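You operate a simulated robot arm through the tools that you are given. There is no shell and no other tool.

The job below is to be done with a simulated robot arm. You get a single attempt, and the scene is never put back.

JOB
Pack V51 into the open parcel, fold both flaps, smooth the rippled tape.
Fine: Both flaps end flat. Use the felt block till no ripples show, and put it back. Set down upright: what you pick out, felt block. What is to be rubbed or washed off counts as gone when no trace of it is left.

Only the result counts: the job must be done as asked and must still hold three seconds after the hand-in. Knocking over, shifting, dropping, spilling or breaking anything else fails it. Flat cloth is picked up by pressing the open fingertips on it (5 to 10 N) and closing them slowly along it; thin cloth reads only 2 to 8 mm in the jaws.

ROBOT AND FRAMES
A 6-joint arm with a two-finger gripper, fixed in place. Base frame: the origin is at the foot of the arm, x ahead of it, y to its left, z up. Readings come in mm, degrees, newtons and seconds.
Its first joint turns from -166.0 to 166.0 degrees. Payload 2.45 kg.
The TCP is the grasp point between the finger pads, 20 mm short of the fingertips. In the tool frame z runs along the fingers and y along their closing line. Largest opening 140 mm; the body of the gripper starts 168 mm behind the TCP.
Orientation is that of the tool frame in the base frame, as [roll, pitch, yaw] about the fixed x, y, z axes, in that order (R = Rz(yaw) Ry(pitch) Rx(roll)). With the fingers straight down and closing along the base's y, the tool's x points along the base's -x, its y along +y and its z along -z.

CONTROLS
- The arm moves only by the tool move_arm. Its argument "plan" is a list of rows, each an object of numbers (a shift or turn left out is 0, a gripper value left out holds the last): "x", "y", "z": the shift along the tool's x, y, z in mm; "rx", "ry", "rz": the turn, a rotation vector about the tool's x, y, z in degrees; "jaw": the opening in per cent of the stroke, from 0 (shut) to 100 (fully open). In form: [{"x": .., "y": .., "z": .., "rx": .., "ry": .., "rz": .., "jaw": ..}, ...]. A call has 1 to 20 rows; each row shifts and turns the commanded pose from where the row before left it, along the tool's axes as they then stand. Rows are played at 5 a second. More than 50 mm and 8.6 degrees between two rows, or a gripper value outside its range, and nothing of the call is played. A pose out of reach is approached as far as the arm can. The call stops where the force on the tool passes 40 N (or 10 N more than at its start, if that is more) or the arm is blocked; 0.2 s more then pass. The fingers move at their own pace (about 45 mm/s each) and stop on an object; they squeeze with about 26 N. The grip force told is the motor's: it shows also when the fingers shut on nothing. Time passes only in rows, and 0.2 s behind the last, so rows that do not move let the fingers close. The reply holds the time, the measured pose of the TCP, the force on the tool along the base axes, the opening and the grip force, in the units named above and with some noise, with the torque about the TCP (base axes, N m) and any sound that the robot's microphone picked up.
- Cameras (640 x 400 px; columns grow to the right, rows downward): "scene" is fixed at [220.7, -488.4, 1509]; the picture's right is [0.98, -0.20, 0.00], its down [-0.12, -0.59, -0.80] and it looks along [0.16, 0.78, -0.60] (base axes); focal length 345 px, centre (320, 200). "wrist" rides on the gripper at [78, 11, -209] in the tool frame; the picture's right is [-0.14, 0.99, 0.00], its down [-0.92, -0.13, -0.37] and it looks along [-0.36, -0.05, 0.93] (tool axes); focal length 280 px, centre (320, 200). There is no depth. A picture from a camera that has moved, and an enlarged one, comes with that camera's place and axes in the base frame and with its lens. The place of the scene camera against the robot may be out by one fixed shift of up to 12 mm in any direction.
- grab_frame(camera): a new picture of that camera. The clock stands still meanwhile.
- inspect(camera, box): a new picture of the part [left, top, right, bottom] of that camera's present view, enlarged. The clock stands still meanwhile.
- sign_off(): hands the job in; it is judged then, once.

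Nothing tells you positions but the pictures and the camera data. Unless the task says otherwise, let go and move clear before handing in.

The tools are called after "Emit:" as a command line: name --argument value ..., lists and objects as JSON in quotes. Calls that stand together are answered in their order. move_arm: Moves the arm, as the interface text tells. Its arguments: {"type":"object","properties":{"plan":{"type":"array"}},"required":["plan"]} The other tools are called the same way: grab_frame (camera) takes a picture; inspect (camera, box) takes an enlarged picture of a part of a camera's view; sign_off () hands the job in.

At the start:

```text
clock: 0.0
tcp_pos: [19.6, 624.5, 1129.6]
ee_rot: [180.0, 0.0, 180.0]
contact_force: [0.7, 0.3, 0.5]
ft_torque: [-0.01, 0.03, 0.0]
opening: 140.0
grip_force: 0.1
```

scene: 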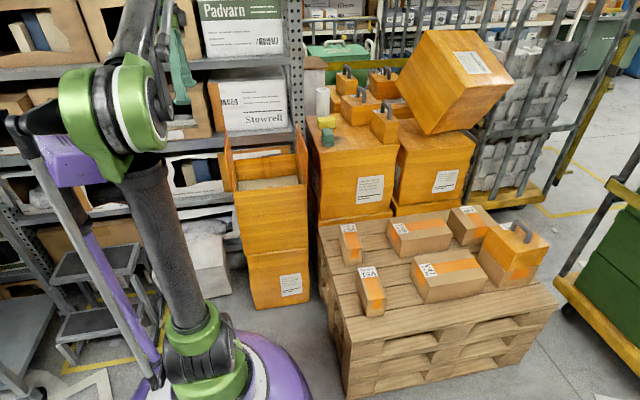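
wrist: 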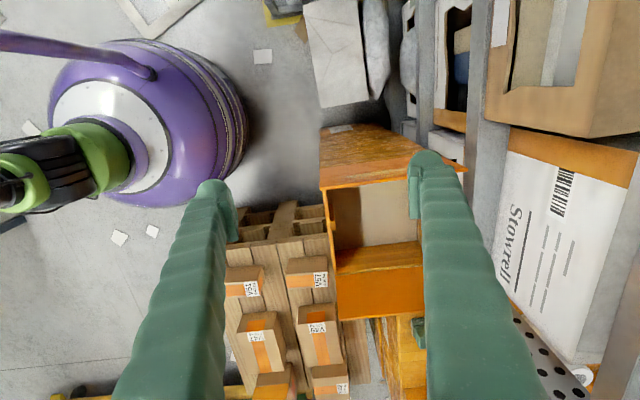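

I see a pallet with several labelled boxes, an open parcel with two upright flaps on a stack of boxes, and a stack with a green block on it. I'll look closer to identify V51, the felt block and the rippled tape.

Emit:
inspect --camera "scene" --box '[320, 190, 480, 320]'

Emit:
inspect --camera "scene" --box '[430, 190, 560, 310]'

Emit:
inspect --camera "scene" --box '[210, 110, 320, 220]'

Emit:
inspect --camera "scene" --box '[300, 50, 430, 160]'

Emit:
inspect --camera "wrist" --box '[220, 240, 380, 400]'

Emit:
inspect --camera "wrist" --box '[300, 110, 480, 340]'

```text
3.08 times, centred on (400, 255) of scene
camera zoom: at [220.7, -488.4, 1509.0], right [0.98, -0.2, 0.0], down [-0.12, -0.59, -0.8], along [0.16, 0.78, -0.6], focal length 1062 px, centre (74, 31)
```

zoom: 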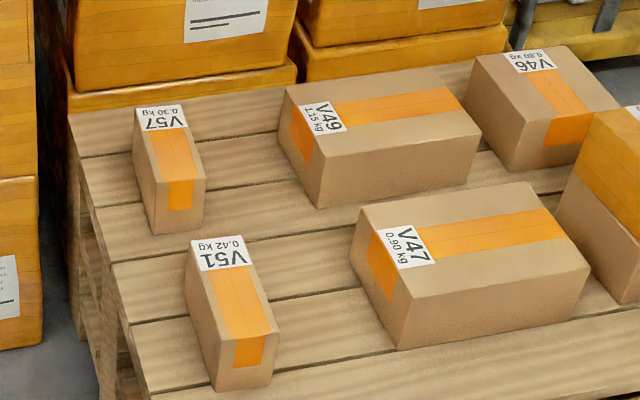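

```text
3.33 times, centred on (495, 250) of scene
camera zoom: at [220.7, -488.4, 1509.0], right [0.98, -0.2, 0.0], down [-0.12, -0.59, -0.8], along [0.16, 0.78, -0.6], focal length 1150 px, centre (-263, 33)
```

zoom: 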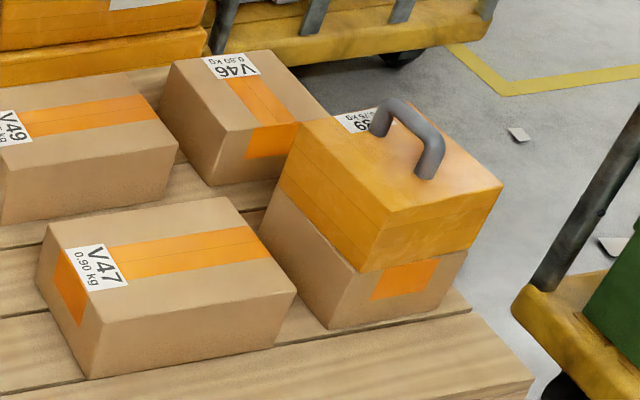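

```text
3.64 times, centred on (265, 165) of scene
camera zoom: at [220.7, -488.4, 1509.0], right [0.98, -0.2, 0.0], down [-0.12, -0.59, -0.8], along [0.16, 0.78, -0.6], focal length 1255 px, centre (520, 327)
```

zoom: 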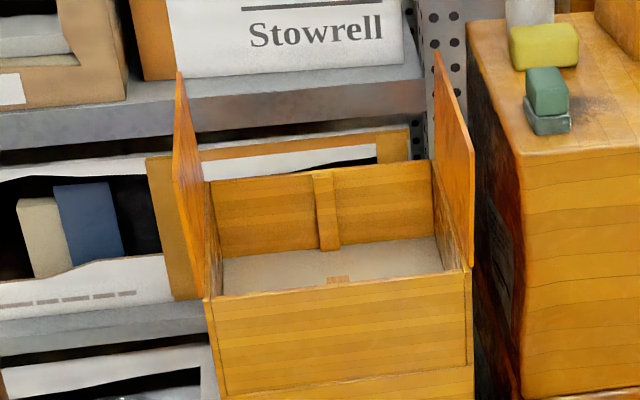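

```text
3.64 times, centred on (365, 105) of scene
camera zoom: at [220.7, -488.4, 1509.0], right [0.98, -0.2, 0.0], down [-0.12, -0.59, -0.8], along [0.16, 0.78, -0.6], focal length 1255 px, centre (156, 546)
```

zoom: 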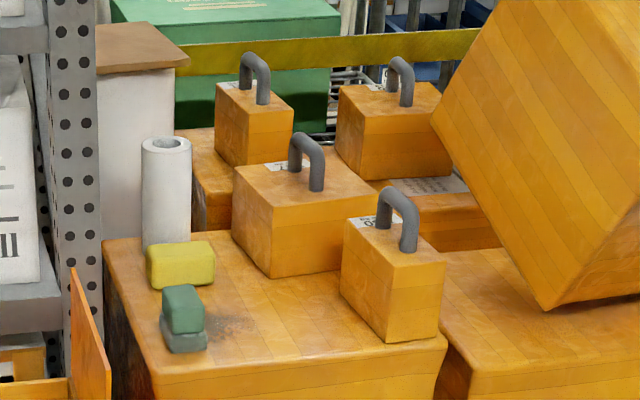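

```text
2.50 times, centred on (300, 320) of wrist
camera zoom: at [-56.7, 635.3, 1338.8], right [0.14, 0.99, 0.0], down [0.92, -0.13, 0.37], along [0.36, -0.05, -0.93], focal length 701 px, centre (370, -100)
```

zoom: 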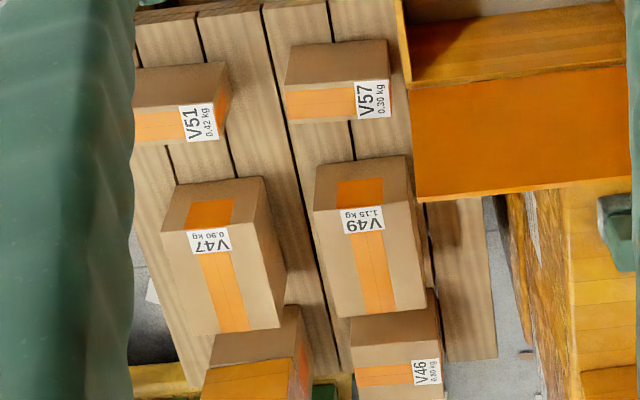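

```text
1.74 times, centred on (390, 225) of wrist
camera zoom: at [-56.7, 635.3, 1338.8], right [0.14, 0.99, 0.0], down [0.92, -0.13, 0.37], along [0.36, -0.05, -0.93], focal length 488 px, centre (198, 156)
```

zoom: 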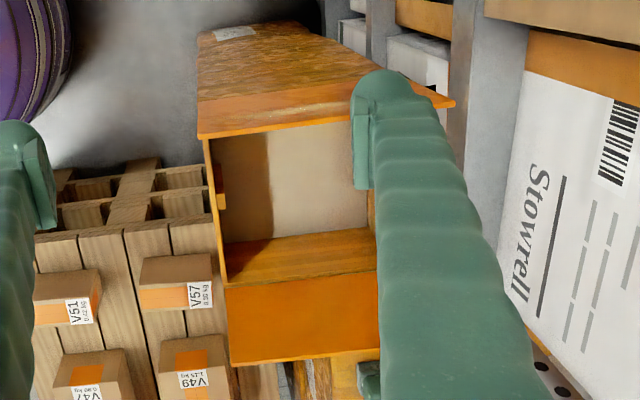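

V51 sits on the pallet at about (559, 301), with its top near z 535. The open parcel spans roughly x 113–390, y 615–870, with its rim near z 740, and a green block that may be the felt block is near (515, 800, 840). I'll zoom in on the details to find the rippled tape.

Emit:
inspect --camera "scene" --box '[225, 125, 275, 165]'

Emit:
inspect --camera "scene" --box '[270, 120, 320, 200]'

Emit:
inspect --camera "scene" --box '[305, 80, 365, 160]'

Emit:
inspect --camera "scene" --box '[340, 255, 400, 325]'

Emit:
inspect --camera "wrist" --box '[310, 110, 450, 220]'

Emit:
inspect --camera "wrist" --box '[310, 200, 450, 340]'

```text
10.00 times, centred on (250, 145) of scene
camera zoom: at [220.7, -488.4, 1509.0], right [0.98, -0.2, 0.0], down [-0.12, -0.59, -0.8], along [0.16, 0.78, -0.6], focal length 3450 px, centre (1020, 750)
```

zoom: 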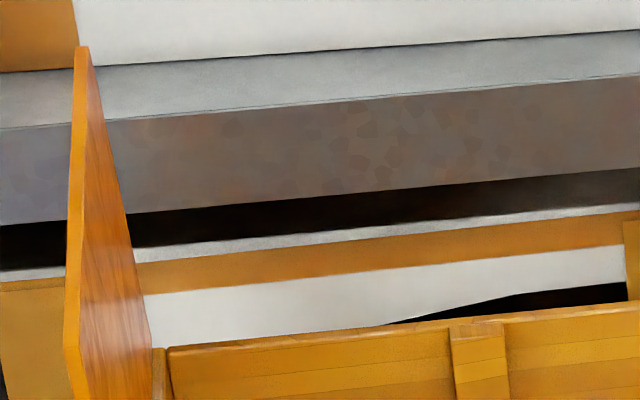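

```text
5.00 times, centred on (295, 160) of scene
camera zoom: at [220.7, -488.4, 1509.0], right [0.98, -0.2, 0.0], down [-0.12, -0.59, -0.8], along [0.16, 0.78, -0.6], focal length 1725 px, centre (445, 400)
```

zoom: 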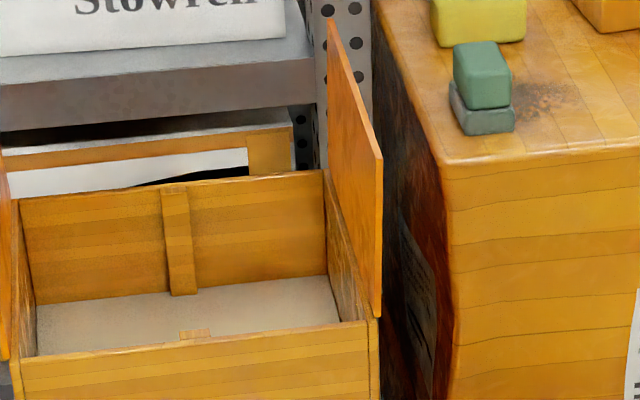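

```text
5.00 times, centred on (335, 120) of scene
camera zoom: at [220.7, -488.4, 1509.0], right [0.98, -0.2, 0.0], down [-0.12, -0.59, -0.8], along [0.16, 0.78, -0.6], focal length 1725 px, centre (245, 600)
```

zoom: 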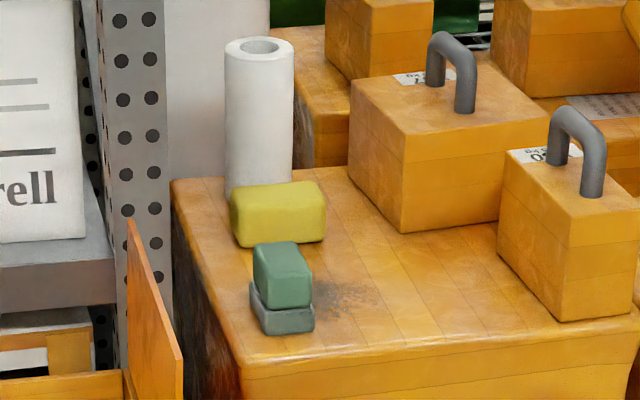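

```text
5.71 times, centred on (370, 290) of scene
camera zoom: at [220.7, -488.4, 1509.0], right [0.98, -0.2, 0.0], down [-0.12, -0.59, -0.8], along [0.16, 0.78, -0.6], focal length 1972 px, centre (34, -314)
```

zoom: 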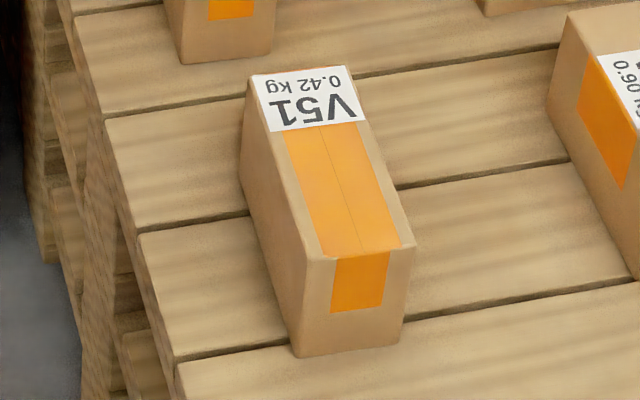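

```text
3.64 times, centred on (380, 165) of wrist
camera zoom: at [-56.7, 635.3, 1338.8], right [0.14, 0.99, 0.0], down [0.92, -0.13, 0.37], along [0.36, -0.05, -0.93], focal length 1020 px, centre (102, 327)
```

zoom: 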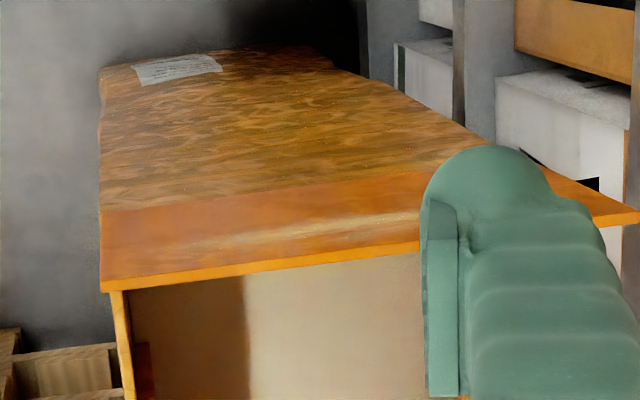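

```text
2.86 times, centred on (380, 270) of wrist
camera zoom: at [-56.7, 635.3, 1338.8], right [0.14, 0.99, 0.0], down [0.92, -0.13, 0.37], along [0.36, -0.05, -0.93], focal length 801 px, centre (149, 0)
```

zoom: 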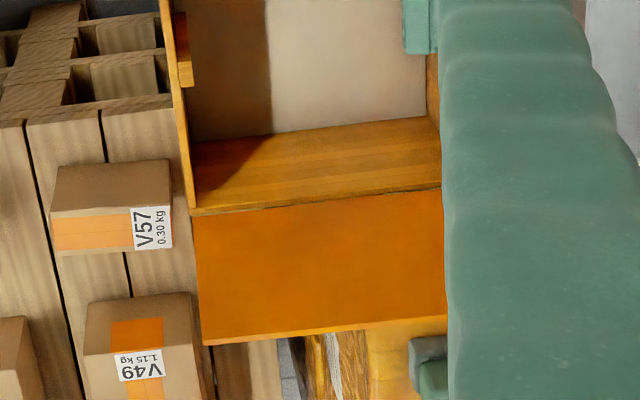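

No ripples show from here, so the tape is probably on the outer flap faces or on a face I can't see. Next I move the arm over the pallet for closer wrist views of V51 and the right flap.

Emit:
move_arm --plan '[{"x": -39.1, "y": -25, "z": 11.8}, {"x": -39.1, "y": -25, "z": 11.8}, {"x": -39.1, "y": -25, "z": 11.8}, {"x": -39.1, "y": -25, "z": 11.8}, {"x": -39.1, "y": -25, "z": 11.8}, {"x": -39.1, "y": -25, "z": 11.8}, {"x": -39.1, "y": -25, "z": 11.8}, {"x": -39.1, "y": -25, "z": 11.8}, {"x": -39.1, "y": -25, "z": 11.8}, {"x": -39.1, "y": -25, "z": 11.8}, {"x": -39.1, "y": -25, "z": 11.8}, {}, {}]'

```text
clock: 2.8
tcp_pos: [453.4, 349.5, 1001.3]
ee_rot: [-180.0, -0.1, 180.0]
contact_force: [0.0, 0.0, 0.2]
ft_torque: [-0.02, 0.02, -0.01]
opening: 140.1
grip_force: 0.1
```

The arm reached (453, 350, 1001). I'll turn the wrist by yaw +90 so the camera sits on the inner side and looks toward +y, then take pictures.

Emit:
move_arm --plan '[{"rz": -8.2}, {"rz": -8.2}, {"rz": -8.2}, {"rz": -8.2}, {"rz": -8.2}, {"rz": -8.2}, {"rz": -8.2}, {"rz": -8.2}, {"rz": -8.2}, {"rz": -8.2}, {"rz": -8.0}, {}, {}]'

Emit:
grab_frame --camera "wrist"

Emit:
grab_frame --camera "scene"

```text
clock: 5.6
tcp_pos: [449.8, 348.4, 999.5]
ee_rot: [180.0, 0.0, -89.8]
contact_force: [0.8, -0.1, 0.2]
ft_torque: [-0.01, 0.01, 0.0]
opening: 139.8
grip_force: 0.1
```

```text
taken
camera wrist: at [441.0, 271.2, 1208.6], right [-0.99, 0.14, 0.0], down [0.13, 0.92, 0.37], along [0.05, 0.37, -0.93], focal length 280 px, centre (320, 200)
```

wrist: 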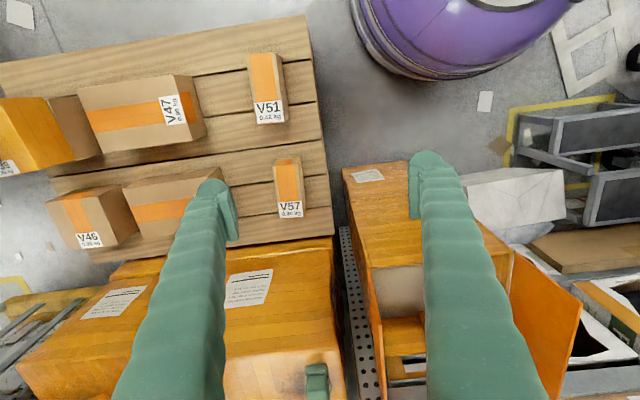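

```text
taken
```

scene: 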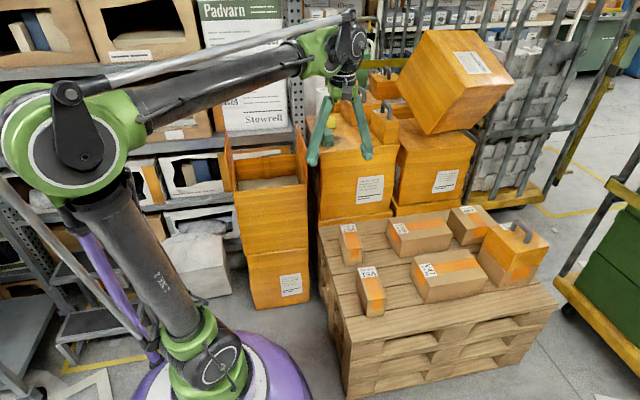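

The wrist view now shows V51, the parcel and the felt block area. I'll zoom in on the flaps, felt block and V51.

Emit:
inspect --camera "wrist" --box '[330, 150, 600, 400]'

Emit:
inspect --camera "wrist" --box '[220, 40, 330, 230]'

Emit:
inspect --camera "wrist" --box '[230, 300, 380, 400]'

```text
1.60 times, centred on (465, 275) of wrist
camera zoom: at [441.0, 271.2, 1208.6], right [-0.99, 0.14, 0.0], down [0.13, 0.92, 0.37], along [0.05, 0.37, -0.93], focal length 449 px, centre (88, 80)
```

zoom: 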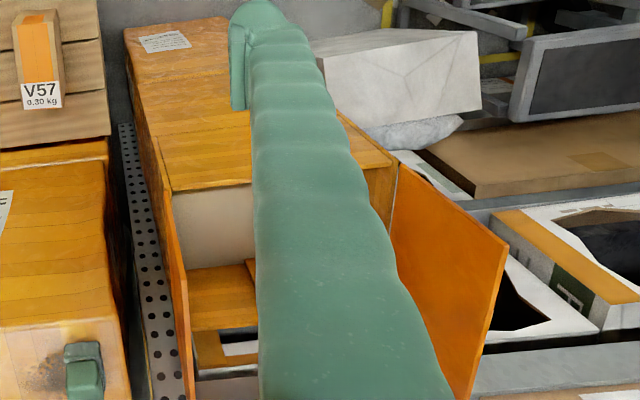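

```text
2.11 times, centred on (275, 135) of wrist
camera zoom: at [441.0, 271.2, 1208.6], right [-0.99, 0.14, 0.0], down [0.13, 0.92, 0.37], along [0.05, 0.37, -0.93], focal length 590 px, centre (415, 337)
```

zoom: 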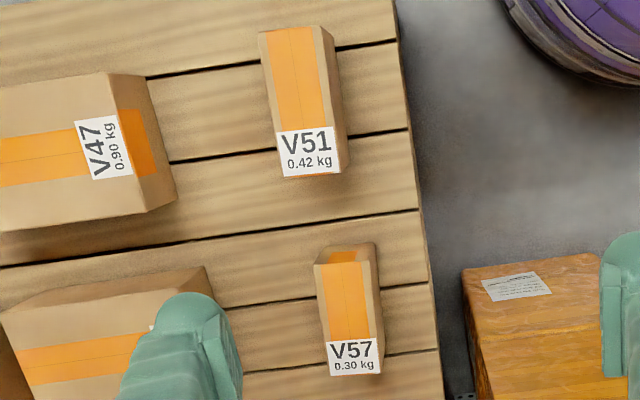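

```text
4.00 times, centred on (305, 350) of wrist
camera zoom: at [441.0, 271.2, 1208.6], right [-0.99, 0.14, 0.0], down [0.13, 0.92, 0.37], along [0.05, 0.37, -0.93], focal length 1122 px, centre (380, -400)
```

zoom: 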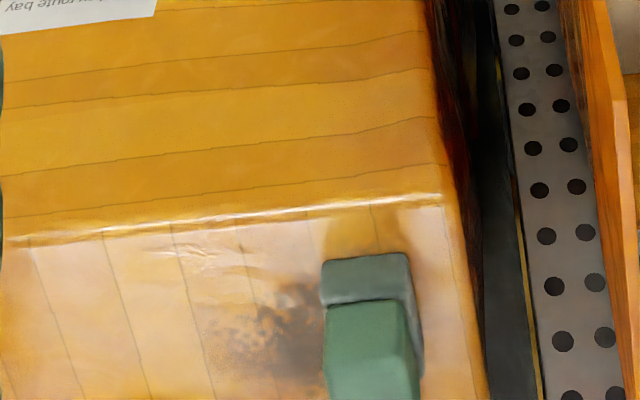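

Near the felt block there are wrinkle-like marks on the big box. I move up and over this area to look straight down.

Emit:
move_arm --plan '[{"x": -43, "z": -12}, {"x": -43, "z": -12}, {"x": -43, "z": -12}, {"x": -43, "z": -12}, {"x": -43, "z": -12}, {"x": -43, "z": -12}, {"x": -43, "z": -12}, {}, {}]'

Emit:
grab_frame --camera "wrist"

```text
clock: 7.6
tcp_pos: [450.0, 651.8, 1083.1]
ee_rot: [179.9, 0.0, -90.0]
contact_force: [0.1, -1.2, 0.2]
ft_torque: [0.0, 0.0, 0.0]
opening: 140.2
grip_force: 0.1
```

```text
taken
camera wrist: at [439.9, 573.4, 1292.7], right [-0.99, 0.14, 0.0], down [0.13, 0.92, 0.37], along [0.05, 0.37, -0.93], focal length 280 px, centre (320, 200)
```

wrist: 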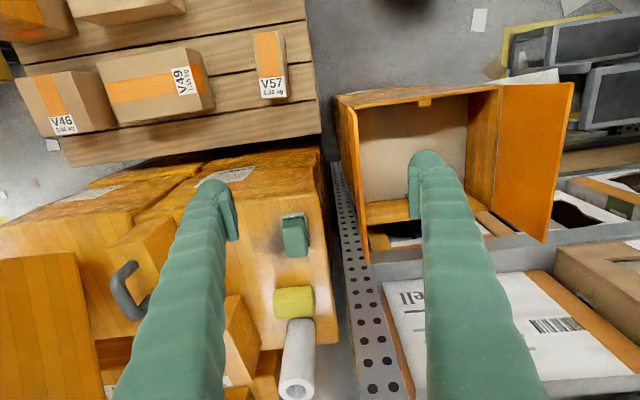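

Emit:
inspect --camera "wrist" --box '[230, 150, 350, 400]'

Emit:
inspect --camera "wrist" --box '[250, 190, 330, 270]'

Emit:
inspect --camera "wrist" --box '[320, 70, 600, 270]'

Emit:
inspect --camera "wrist" --box '[240, 10, 320, 110]'

```text
1.60 times, centred on (290, 275) of wrist
camera zoom: at [439.9, 573.4, 1292.7], right [-0.99, 0.14, 0.0], down [0.13, 0.92, 0.37], along [0.05, 0.37, -0.93], focal length 449 px, centre (368, 80)
```

zoom: 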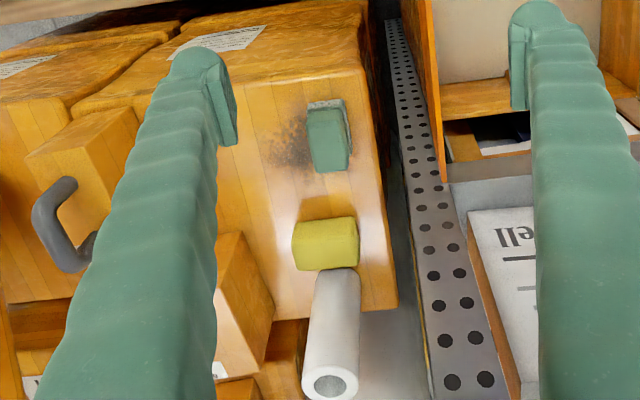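

```text
5.00 times, centred on (290, 230) of wrist
camera zoom: at [439.9, 573.4, 1292.7], right [-0.99, 0.14, 0.0], down [0.13, 0.92, 0.37], along [0.05, 0.37, -0.93], focal length 1402 px, centre (470, 50)
```

zoom: 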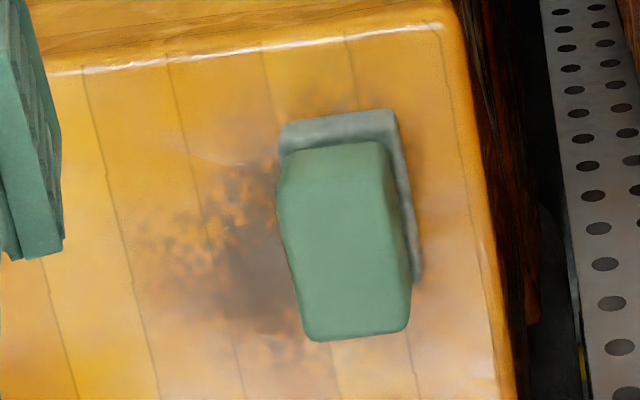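

```text
2.00 times, centred on (460, 170) of wrist
camera zoom: at [439.9, 573.4, 1292.7], right [-0.99, 0.14, 0.0], down [0.13, 0.92, 0.37], along [0.05, 0.37, -0.93], focal length 561 px, centre (40, 260)
```

zoom: 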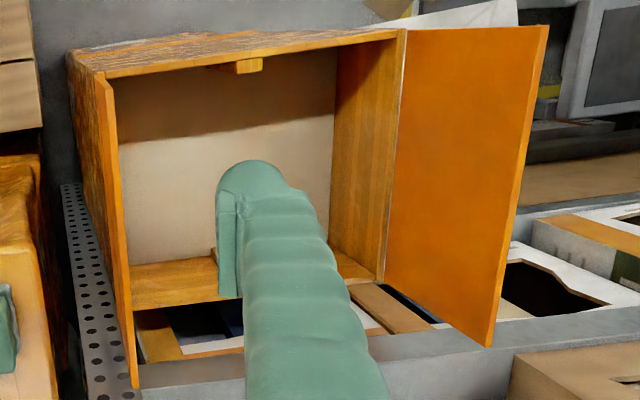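

```text
4.00 times, centred on (280, 60) of wrist
camera zoom: at [439.9, 573.4, 1292.7], right [-0.99, 0.14, 0.0], down [0.13, 0.92, 0.37], along [0.05, 0.37, -0.93], focal length 1122 px, centre (480, 760)
```

zoom: 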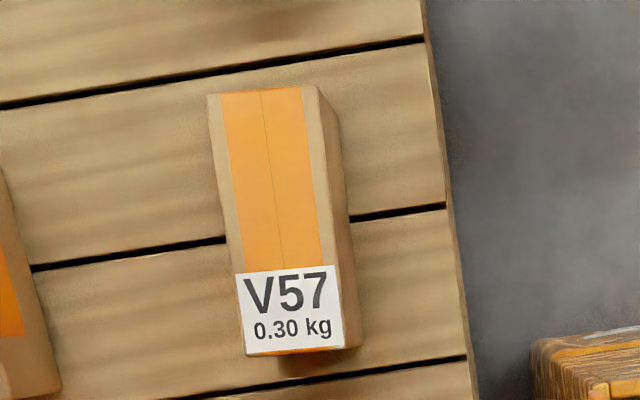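

The felt block is the green-topped block on a grey base near (515, 800), and V51 is at about (561, 259). I'll handle V51 first and move above it for a close view.

Emit:
move_arm --plan '[{"x": 32.75, "y": -9.25, "z": 30.25}, {"x": 32.75, "y": -9.25, "z": 30.25}, {"x": 32.75, "y": -9.25, "z": 30.25}, {"x": 32.75, "y": -9.25, "z": 30.25}, {"x": 32.75, "y": -9.25, "z": 30.25}, {"x": 32.75, "y": -9.25, "z": 30.25}, {"x": 32.75, "y": -9.25, "z": 30.25}, {"x": 32.75, "y": -9.25, "z": 30.25}, {"x": 32.75, "y": -9.25, "z": 30.25}, {"x": 32.75, "y": -9.25, "z": 30.25}, {"x": 32.75, "y": -9.25, "z": 30.25}, {"x": 32.75, "y": -9.25, "z": 30.25}, {}, {}]'

Emit:
grab_frame --camera "wrist"

Emit:
grab_frame --camera "scene"

```text
clock: 10.6
tcp_pos: [559.9, 256.5, 721.6]
ee_rot: [179.9, -0.1, -89.9]
contact_force: [0.4, 0.0, -0.2]
ft_torque: [0.0, -0.06, 0.03]
opening: 139.8
grip_force: 0.1
```

```text
taken
camera wrist: at [550.7, 178.5, 930.3], right [-0.99, 0.14, 0.0], down [0.13, 0.92, 0.37], along [0.05, 0.37, -0.93], focal length 280 px, centre (320, 200)
```

wrist: 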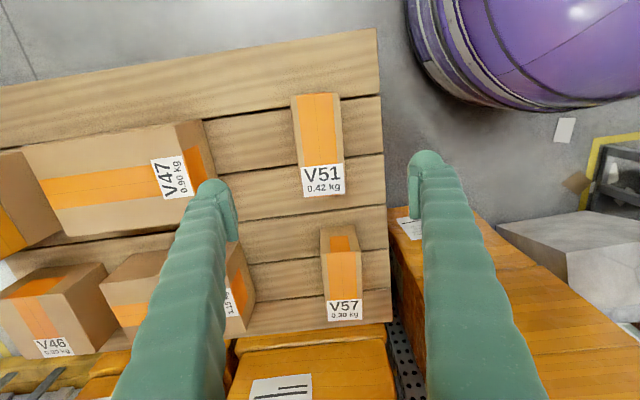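

```text
taken
```

scene: 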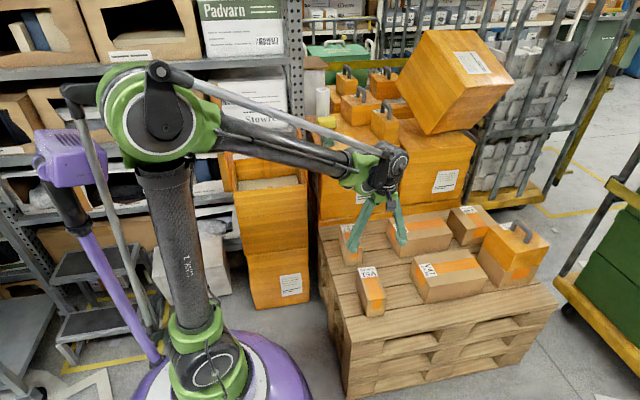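

V51 is below and slightly forward in the view. I'll zoom in for its exact corners.

Emit:
inspect --camera "wrist" --box '[270, 80, 370, 210]'

Emit:
inspect --camera "wrist" --box '[170, 70, 450, 240]'

```text
3.08 times, centred on (320, 145) of wrist
camera zoom: at [550.7, 178.5, 930.3], right [-0.99, 0.14, 0.0], down [0.13, 0.92, 0.37], along [0.05, 0.37, -0.93], focal length 863 px, centre (320, 369)
```

zoom: 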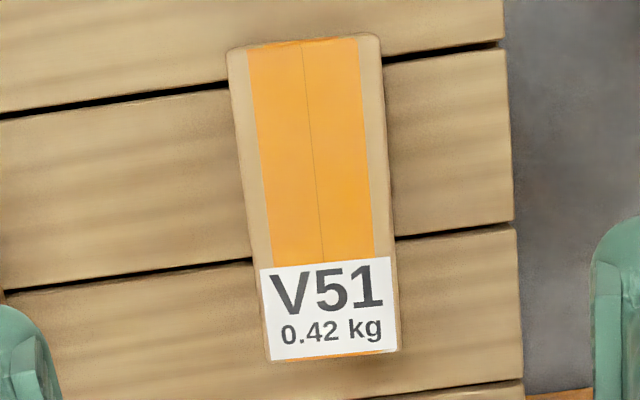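

```text
2.29 times, centred on (310, 155) of wrist
camera zoom: at [550.7, 178.5, 930.3], right [-0.99, 0.14, 0.0], down [0.13, 0.92, 0.37], along [0.05, 0.37, -0.93], focal length 641 px, centre (343, 303)
```

zoom: 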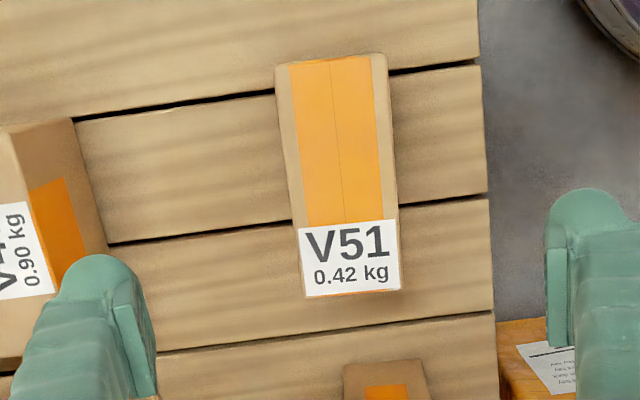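

V51's top is near z 533, its centre is about (561.7, 255), and it is turned about 2.8° clockwise; the pallet top is at about z 443. I'll align to it and descend part way.

Emit:
move_arm --plan '[{"x": 1.5, "y": -1.8, "rz": 2.8}, {"z": 40}, {"z": 40}, {"z": 30}, {}, {}]'

Emit:
grab_frame --camera "wrist"

Emit:
inspect --camera "wrist" --box '[190, 60, 430, 210]'

Emit:
inspect --camera "scene" --box '[330, 200, 460, 330]'

```text
clock: 12.0
tcp_pos: [563.4, 255.9, 611.6]
ee_rot: [180.0, 0.0, -92.8]
contact_force: [0.6, 0.3, 0.3]
ft_torque: [0.02, -0.01, 0.01]
opening: 139.9
grip_force: 0.2
```

```text
taken
camera wrist: at [550.8, 178.2, 820.6], right [-0.98, 0.19, 0.0], down [0.17, 0.91, 0.37], along [0.07, 0.36, -0.93], focal length 280 px, centre (320, 200)
```

wrist: 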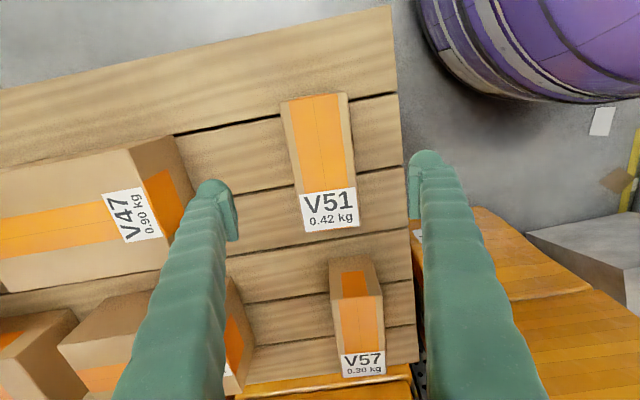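

```text
2.67 times, centred on (310, 135) of wrist
camera zoom: at [550.8, 178.2, 820.6], right [-0.98, 0.19, 0.0], down [0.17, 0.91, 0.37], along [0.07, 0.36, -0.93], focal length 748 px, centre (347, 373)
```

zoom: 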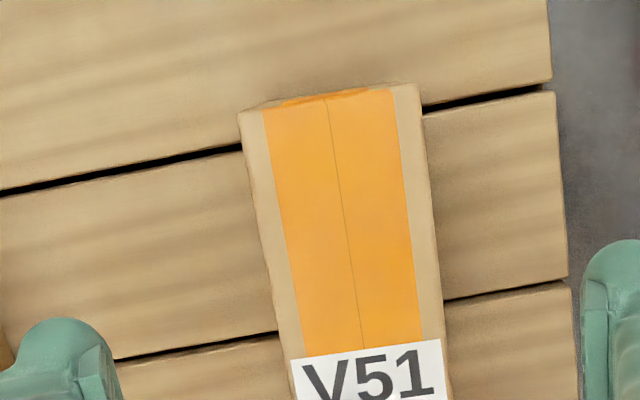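

```text
3.08 times, centred on (395, 265) of scene
camera zoom: at [220.7, -488.4, 1509.0], right [0.98, -0.2, 0.0], down [-0.12, -0.59, -0.8], along [0.16, 0.78, -0.6], focal length 1062 px, centre (89, 0)
```

zoom: 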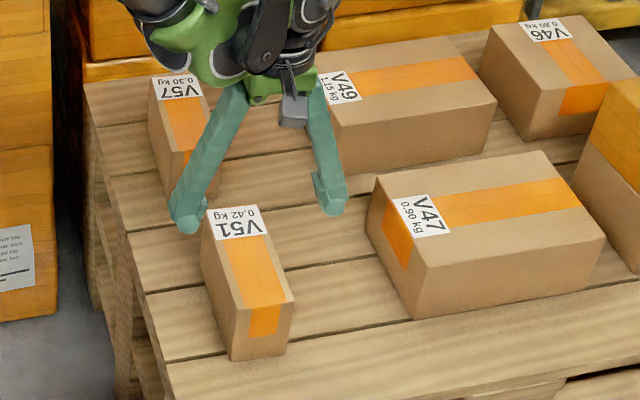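

The fingers straddle V51 with its centre within about 2 mm. I'll descend to z≈490 (mid height) and close.

Emit:
move_arm --plan '[{"y": 1.5, "z": 30}, {"z": 30}, {"z": 30}, {"z": 30}, {}, {}]'

Emit:
grab_frame --camera "wrist"

Emit:
inspect --camera "scene" --box '[330, 220, 430, 330]'

```text
clock: 13.4
tcp_pos: [559.5, 255.0, 490.3]
ee_rot: [180.0, 0.0, -92.8]
contact_force: [-0.2, 1.0, -0.1]
ft_torque: [-0.01, -0.01, 0.02]
opening: 140.0
grip_force: 0.1
```

```text
taken
camera wrist: at [546.9, 177.6, 699.8], right [-0.98, 0.19, 0.0], down [0.17, 0.91, 0.37], along [0.07, 0.36, -0.93], focal length 280 px, centre (320, 200)
```

wrist: 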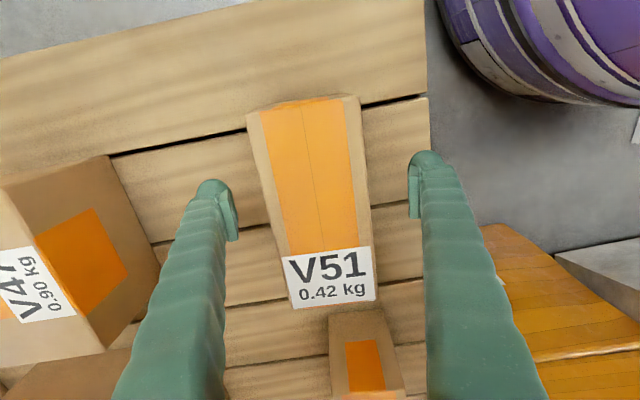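

```text
3.64 times, centred on (380, 275) of scene
camera zoom: at [220.7, -488.4, 1509.0], right [0.98, -0.2, 0.0], down [-0.12, -0.59, -0.8], along [0.16, 0.78, -0.6], focal length 1255 px, centre (102, -73)
```

zoom: 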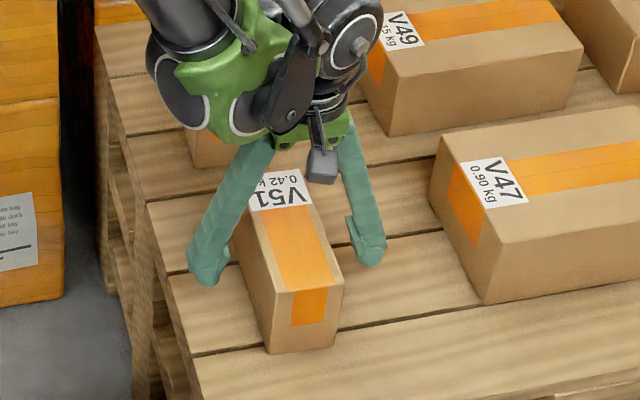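

The fingers are placed evenly on both sides of V51. I'll close on it.

Emit:
move_arm --plan '[{"jaw": 30}, {}, {}, {}, {}, {}, {}, {}]'

Emit:
grab_frame --camera "wrist"

```text
clock: 15.2
tcp_pos: [559.2, 254.8, 491.5]
ee_rot: [-179.9, -0.1, -92.7]
contact_force: [0.3, -0.3, 2.2]
ft_torque: [0.04, -0.01, 0.19]
opening: 72.8
grip_force: 25.7
```

```text
taken
camera wrist: at [547.0, 177.6, 699.9], right [-0.98, 0.19, 0.0], down [0.17, 0.91, 0.37], along [0.07, 0.36, -0.93], focal length 280 px, centre (320, 200)
```

wrist: 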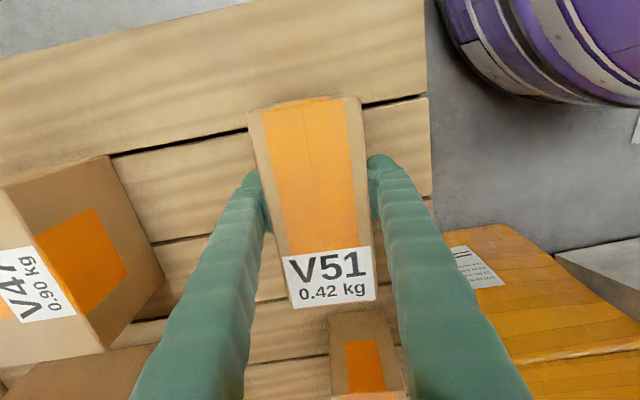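

V51 is gripped: opening 72.8 mm and 25.7 N. I'll lift it straight up and check.

Emit:
move_arm --plan '[{"z": -10}, {"z": -20}, {"z": -30}, {"z": -40}, {"z": -40}, {"z": -40}, {}, {}]'

Emit:
grab_frame --camera "wrist"

Emit:
grab_frame --camera "scene"

```text
clock: 17.0
tcp_pos: [562.1, 256.2, 670.6]
ee_rot: [-179.9, 0.0, -92.8]
contact_force: [0.5, -1.0, -4.8]
ft_torque: [0.02, 0.05, 0.03]
opening: 72.1
grip_force: 26.0
```

```text
taken
camera wrist: at [548.9, 179.8, 879.8], right [-0.98, 0.19, 0.0], down [0.17, 0.91, 0.37], along [0.07, 0.36, -0.93], focal length 280 px, centre (320, 200)
```

wrist: 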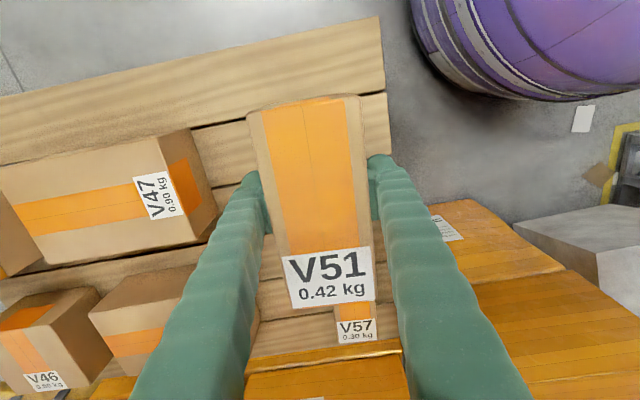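

```text
taken
```

scene: 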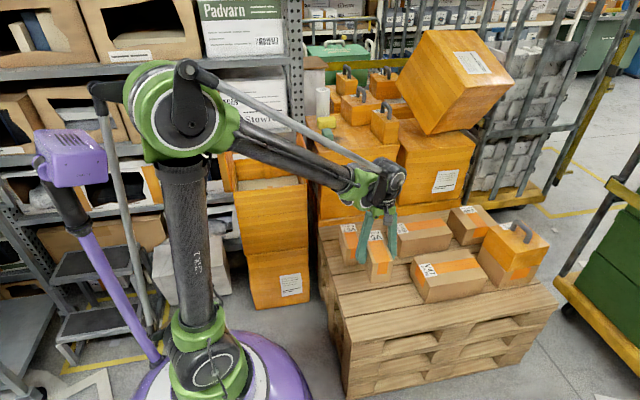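

V51 is off the pallet and held steady. I'll raise it to about z 1000, straighten its yaw to match the parcel, then carry it over the parcel centre at about (248, 738).

Emit:
move_arm --plan '[{"z": -40}, {"z": -45}, {"z": -45}, {"z": -45}, {"z": -45}, {"z": -45}, {"z": -45, "rz": -1.4}, {"z": -20, "rz": -1.4}, {}, {}]'

Emit:
move_arm --plan '[{"x": -20, "y": 13}, {"x": -37, "y": 24}, {"x": -37, "y": 24}, {"x": -37, "y": 24}, {"x": -37, "y": 24}, {"x": -37, "y": 24}, {"x": -37, "y": 24}, {"x": -37, "y": 24}, {"x": -37, "y": 24}, {"x": -37, "y": 24}, {"x": -37, "y": 24}, {"x": -37, "y": 24}, {"x": -37, "y": 24}, {"x": -18, "y": 13}, {}, {}]'

Emit:
grab_frame --camera "wrist"

Emit:
grab_frame --camera "scene"

```text
clock: 19.2
tcp_pos: [559.9, 255.1, 1002.5]
ee_rot: [179.9, -0.1, -89.9]
contact_force: [1.0, -0.1, -3.6]
ft_torque: [-0.02, -0.02, 0.03]
opening: 72.6
grip_force: 25.9
```

```text
clock: 22.6
tcp_pos: [247.0, 737.4, 1001.4]
ee_rot: [-180.0, 0.1, -89.9]
contact_force: [-0.6, -0.3, -3.6]
ft_torque: [-0.01, 0.0, 0.03]
opening: 72.3
grip_force: 26.2
```

```text
taken
camera wrist: at [237.7, 659.9, 1210.8], right [-0.99, 0.14, 0.0], down [0.13, 0.92, 0.37], along [0.05, 0.37, -0.93], focal length 280 px, centre (320, 200)
```

wrist: 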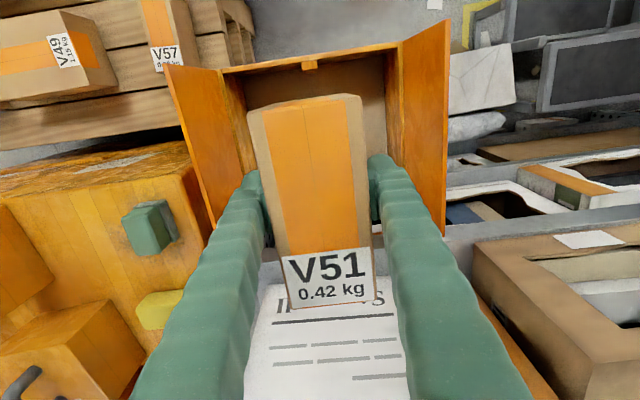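

```text
taken
```

scene: 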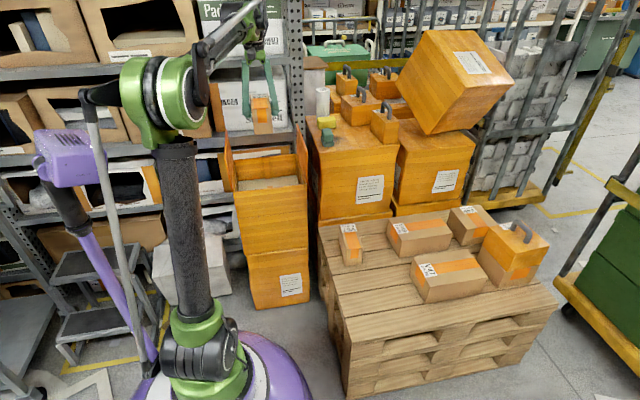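

V51 hangs centred over the parcel, about (247, 737), with clear room to both flaps. I'll lower it inside to TCP z≈722 and check before contact.

Emit:
move_arm --plan '[{"z": 40}, {"z": 40}, {"z": 40}, {"z": 40}, {"z": 40}, {"z": 40}, {"z": 40}, {}, {}]'

Emit:
grab_frame --camera "wrist"

Emit:
inspect --camera "scene" --box '[210, 80, 330, 210]'

```text
clock: 24.6
tcp_pos: [246.1, 737.2, 721.5]
ee_rot: [180.0, 0.0, -90.0]
contact_force: [0.7, 0.3, -4.3]
ft_torque: [0.02, -0.02, 0.04]
opening: 72.2
grip_force: 26.0
```

```text
taken
camera wrist: at [237.2, 659.8, 930.5], right [-0.99, 0.14, 0.0], down [0.13, 0.92, 0.37], along [0.05, 0.37, -0.93], focal length 280 px, centre (320, 200)
```

wrist: 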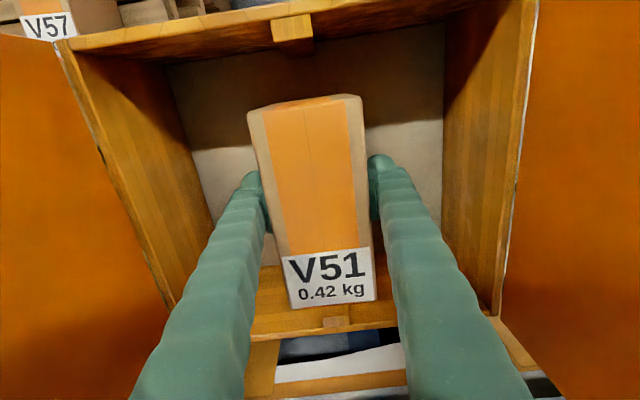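

```text
3.08 times, centred on (270, 145) of scene
camera zoom: at [220.7, -488.4, 1509.0], right [0.98, -0.2, 0.0], down [-0.12, -0.59, -0.8], along [0.16, 0.78, -0.6], focal length 1062 px, centre (474, 369)
```

zoom: 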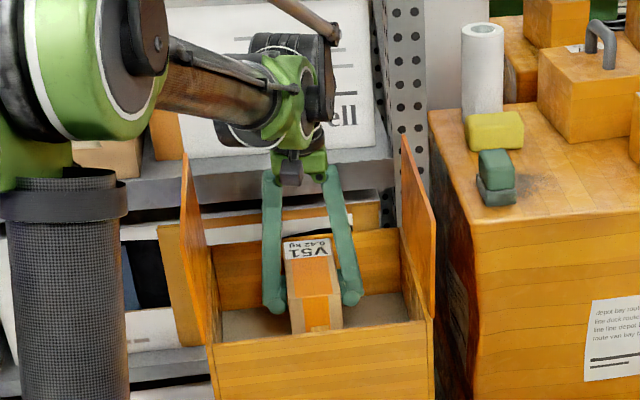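

V51 is inside the parcel walls and still above the floor. I'll lower it in small steps until it touches.

Emit:
move_arm --plan '[{"z": 5}, {"z": 5}, {"z": 5}, {"z": 5}, {"z": 5}, {}]'

```text
clock: 26.0
tcp_pos: [246.3, 736.8, 696.0]
ee_rot: [180.0, 0.1, -90.0]
contact_force: [-1.1, 0.9, -4.1]
ft_torque: [0.02, -0.02, 0.0]
opening: 72.4
grip_force: 26.7
```

Emit:
move_arm --plan '[{"z": 2.5}, {"z": 2.5}, {"z": 2}, {}]'

Emit:
grab_frame --camera "wrist"

Emit:
inspect --camera "scene" --box '[230, 110, 310, 200]'

```text
clock: 27.0
tcp_pos: [246.6, 735.9, 690.3]
ee_rot: [180.0, 0.1, -90.0]
contact_force: [0.5, 2.7, 31.2]
ft_torque: [-0.07, 0.01, 0.01]
opening: 72.4
grip_force: 26.7
```

```text
taken
camera wrist: at [237.1, 659.1, 899.2], right [-0.99, 0.14, 0.0], down [0.13, 0.92, 0.37], along [0.05, 0.37, -0.93], focal length 280 px, centre (320, 200)
```

wrist: 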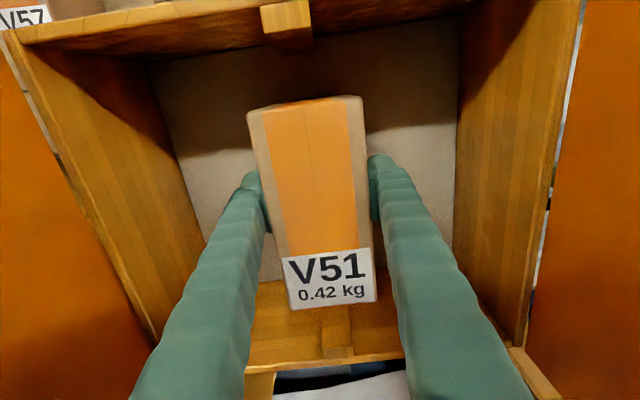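

```text
4.44 times, centred on (270, 155) of scene
camera zoom: at [220.7, -488.4, 1509.0], right [0.98, -0.2, 0.0], down [-0.12, -0.59, -0.8], along [0.16, 0.78, -0.6], focal length 1534 px, centre (542, 400)
```

zoom: 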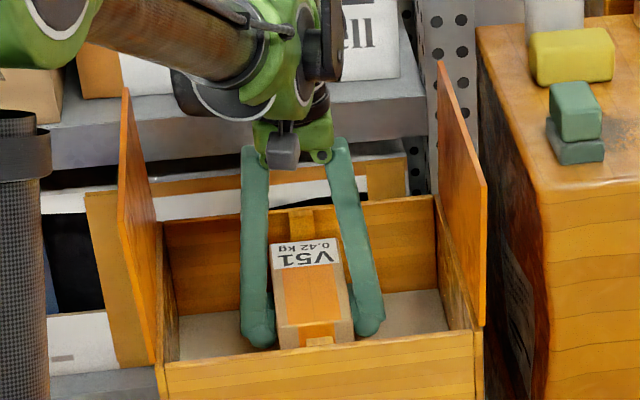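

V51 touches the parcel floor (31 N at TCP z 690). I'll ease up a little to unload, then open gently.

Emit:
move_arm --plan '[{"z": -1.0}, {}]'

```text
clock: 27.6
tcp_pos: [245.2, 737.2, 689.2]
ee_rot: [179.9, 0.0, -90.0]
contact_force: [1.4, -0.9, 12.6]
ft_torque: [0.17, -0.06, 0.02]
opening: 72.1
grip_force: 25.3
```

Emit:
move_arm --plan '[{"z": -0.5}, {"jaw": 60}, {"jaw": 75}, {"jaw": 85}, {}, {}]'

Emit:
grab_frame --camera "wrist"

```text
clock: 29.0
tcp_pos: [244.9, 736.6, 690.9]
ee_rot: [-180.0, 0.0, -90.1]
contact_force: [0.7, -0.9, -0.1]
ft_torque: [-0.01, -0.03, 0.0]
opening: 118.7
grip_force: 0.1
```

```text
taken
camera wrist: at [237.2, 659.8, 899.8], right [-0.99, 0.14, 0.0], down [0.13, 0.92, 0.37], along [0.05, 0.37, -0.93], focal length 280 px, centre (320, 200)
```

wrist: 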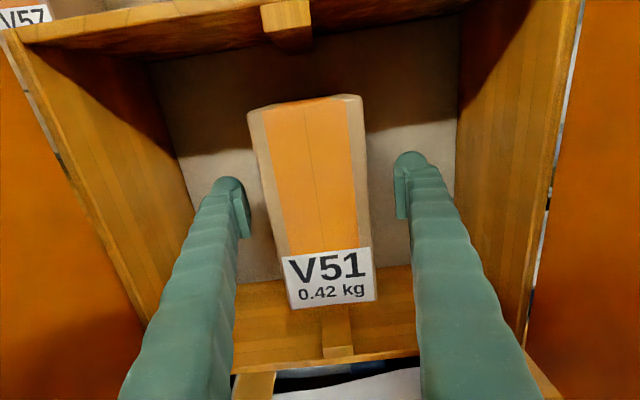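

V51 stands upright in the parcel and is released. I'll retract straight up to about z 1010 and check the parcel and flaps.

Emit:
move_arm --plan '[{"z": -20}, {"z": -40}, {"z": -45}, {"z": -45}, {"z": -45}, {"z": -45}, {"z": -45}, {"z": -45}, {}, {}]'

Emit:
grab_frame --camera "wrist"

Emit:
inspect --camera "scene" --box '[200, 100, 330, 210]'

```text
clock: 31.2
tcp_pos: [245.0, 734.0, 1022.1]
ee_rot: [180.0, 0.1, -90.0]
contact_force: [-0.1, -0.4, -0.3]
ft_torque: [0.04, 0.0, -0.01]
opening: 119.1
grip_force: 0.1
```

```text
taken
camera wrist: at [235.9, 656.8, 1231.6], right [-0.99, 0.14, 0.0], down [0.13, 0.92, 0.37], along [0.05, 0.37, -0.93], focal length 280 px, centre (320, 200)
```

wrist: 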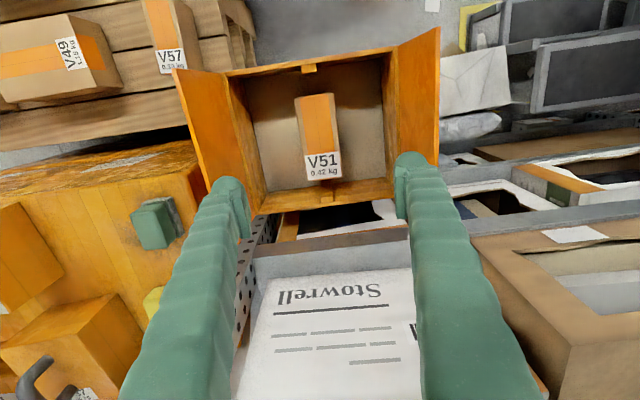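

```text
3.64 times, centred on (265, 155) of scene
camera zoom: at [220.7, -488.4, 1509.0], right [0.98, -0.2, 0.0], down [-0.12, -0.59, -0.8], along [0.16, 0.78, -0.6], focal length 1255 px, centre (520, 364)
```

zoom: 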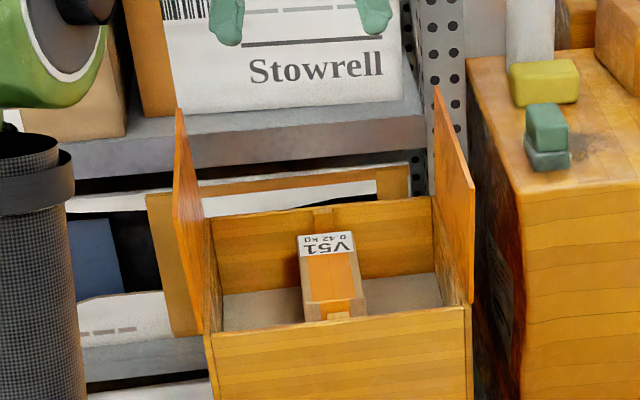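

V51 stands upright with its top below the rim, and nothing else has moved. I'll fold the left flap (hinge near x 112, top near z 881) first: close the jaws and move over outside it.

Emit:
move_arm --plan '[{"jaw": 0, "y": 30, "x": -4}, {"y": 40}, {"y": 40}, {"y": 40}, {"y": 40}, {"y": 15}, {}, {}, {}]'

Emit:
grab_frame --camera "wrist"

Emit:
grab_frame --camera "scene"

```text
clock: 33.2
tcp_pos: [43.7, 737.6, 1020.5]
ee_rot: [180.0, 0.0, -90.1]
contact_force: [-0.5, -0.4, -0.1]
ft_torque: [0.01, 0.0, -0.01]
opening: 0.1
grip_force: 26.0
```

```text
taken
camera wrist: at [34.0, 660.7, 1230.2], right [-0.99, 0.14, 0.0], down [0.13, 0.92, 0.37], along [0.05, 0.37, -0.93], focal length 280 px, centre (320, 200)
```

wrist: 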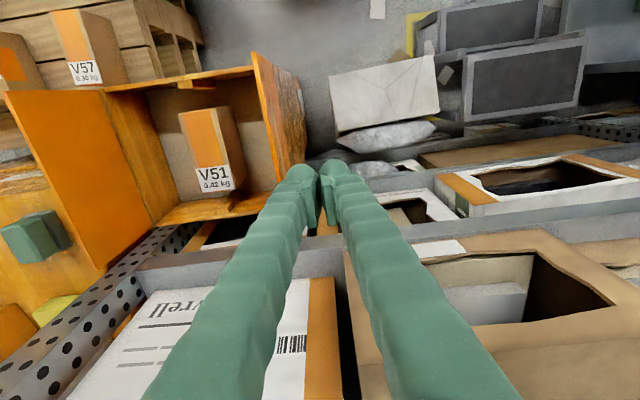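

```text
taken
```

scene: 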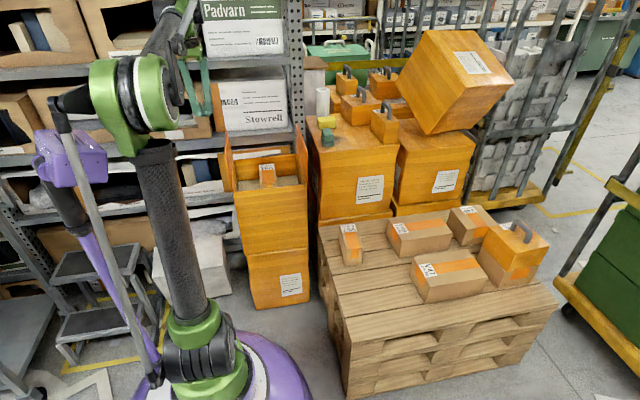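

From here the left flap's outer face is visible at a slant. I'll zoom in on it for ripples and clearance.

Emit:
inspect --camera "wrist" --box '[230, 40, 350, 240]'

Emit:
inspect --camera "wrist" --box '[150, 80, 450, 270]'

```text
2.00 times, centred on (290, 140) of wrist
camera zoom: at [34.0, 660.7, 1230.2], right [-0.99, 0.14, 0.0], down [0.13, 0.92, 0.37], along [0.05, 0.37, -0.93], focal length 561 px, centre (380, 320)
```

zoom: 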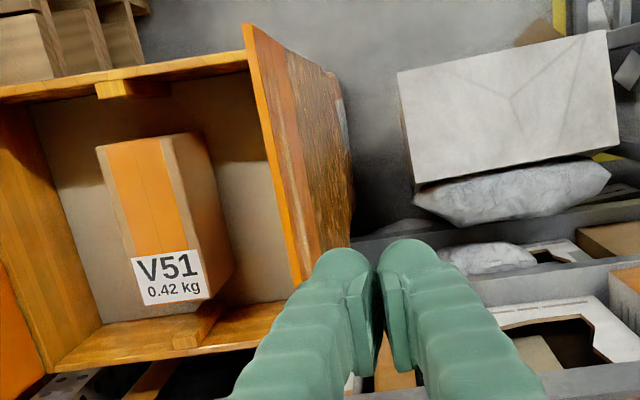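

```text
2.11 times, centred on (300, 175) of wrist
camera zoom: at [34.0, 660.7, 1230.2], right [-0.99, 0.14, 0.0], down [0.13, 0.92, 0.37], along [0.05, 0.37, -0.93], focal length 590 px, centre (362, 253)
```

zoom: 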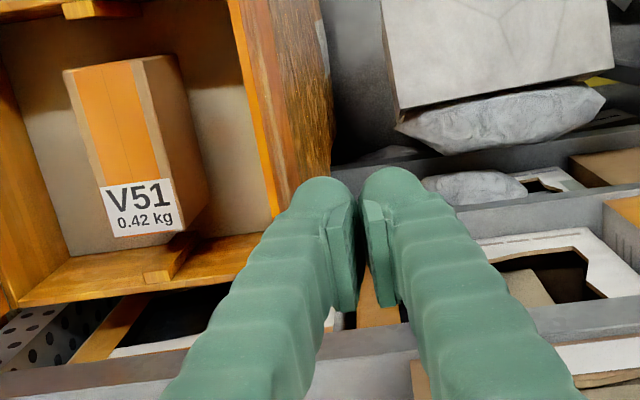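

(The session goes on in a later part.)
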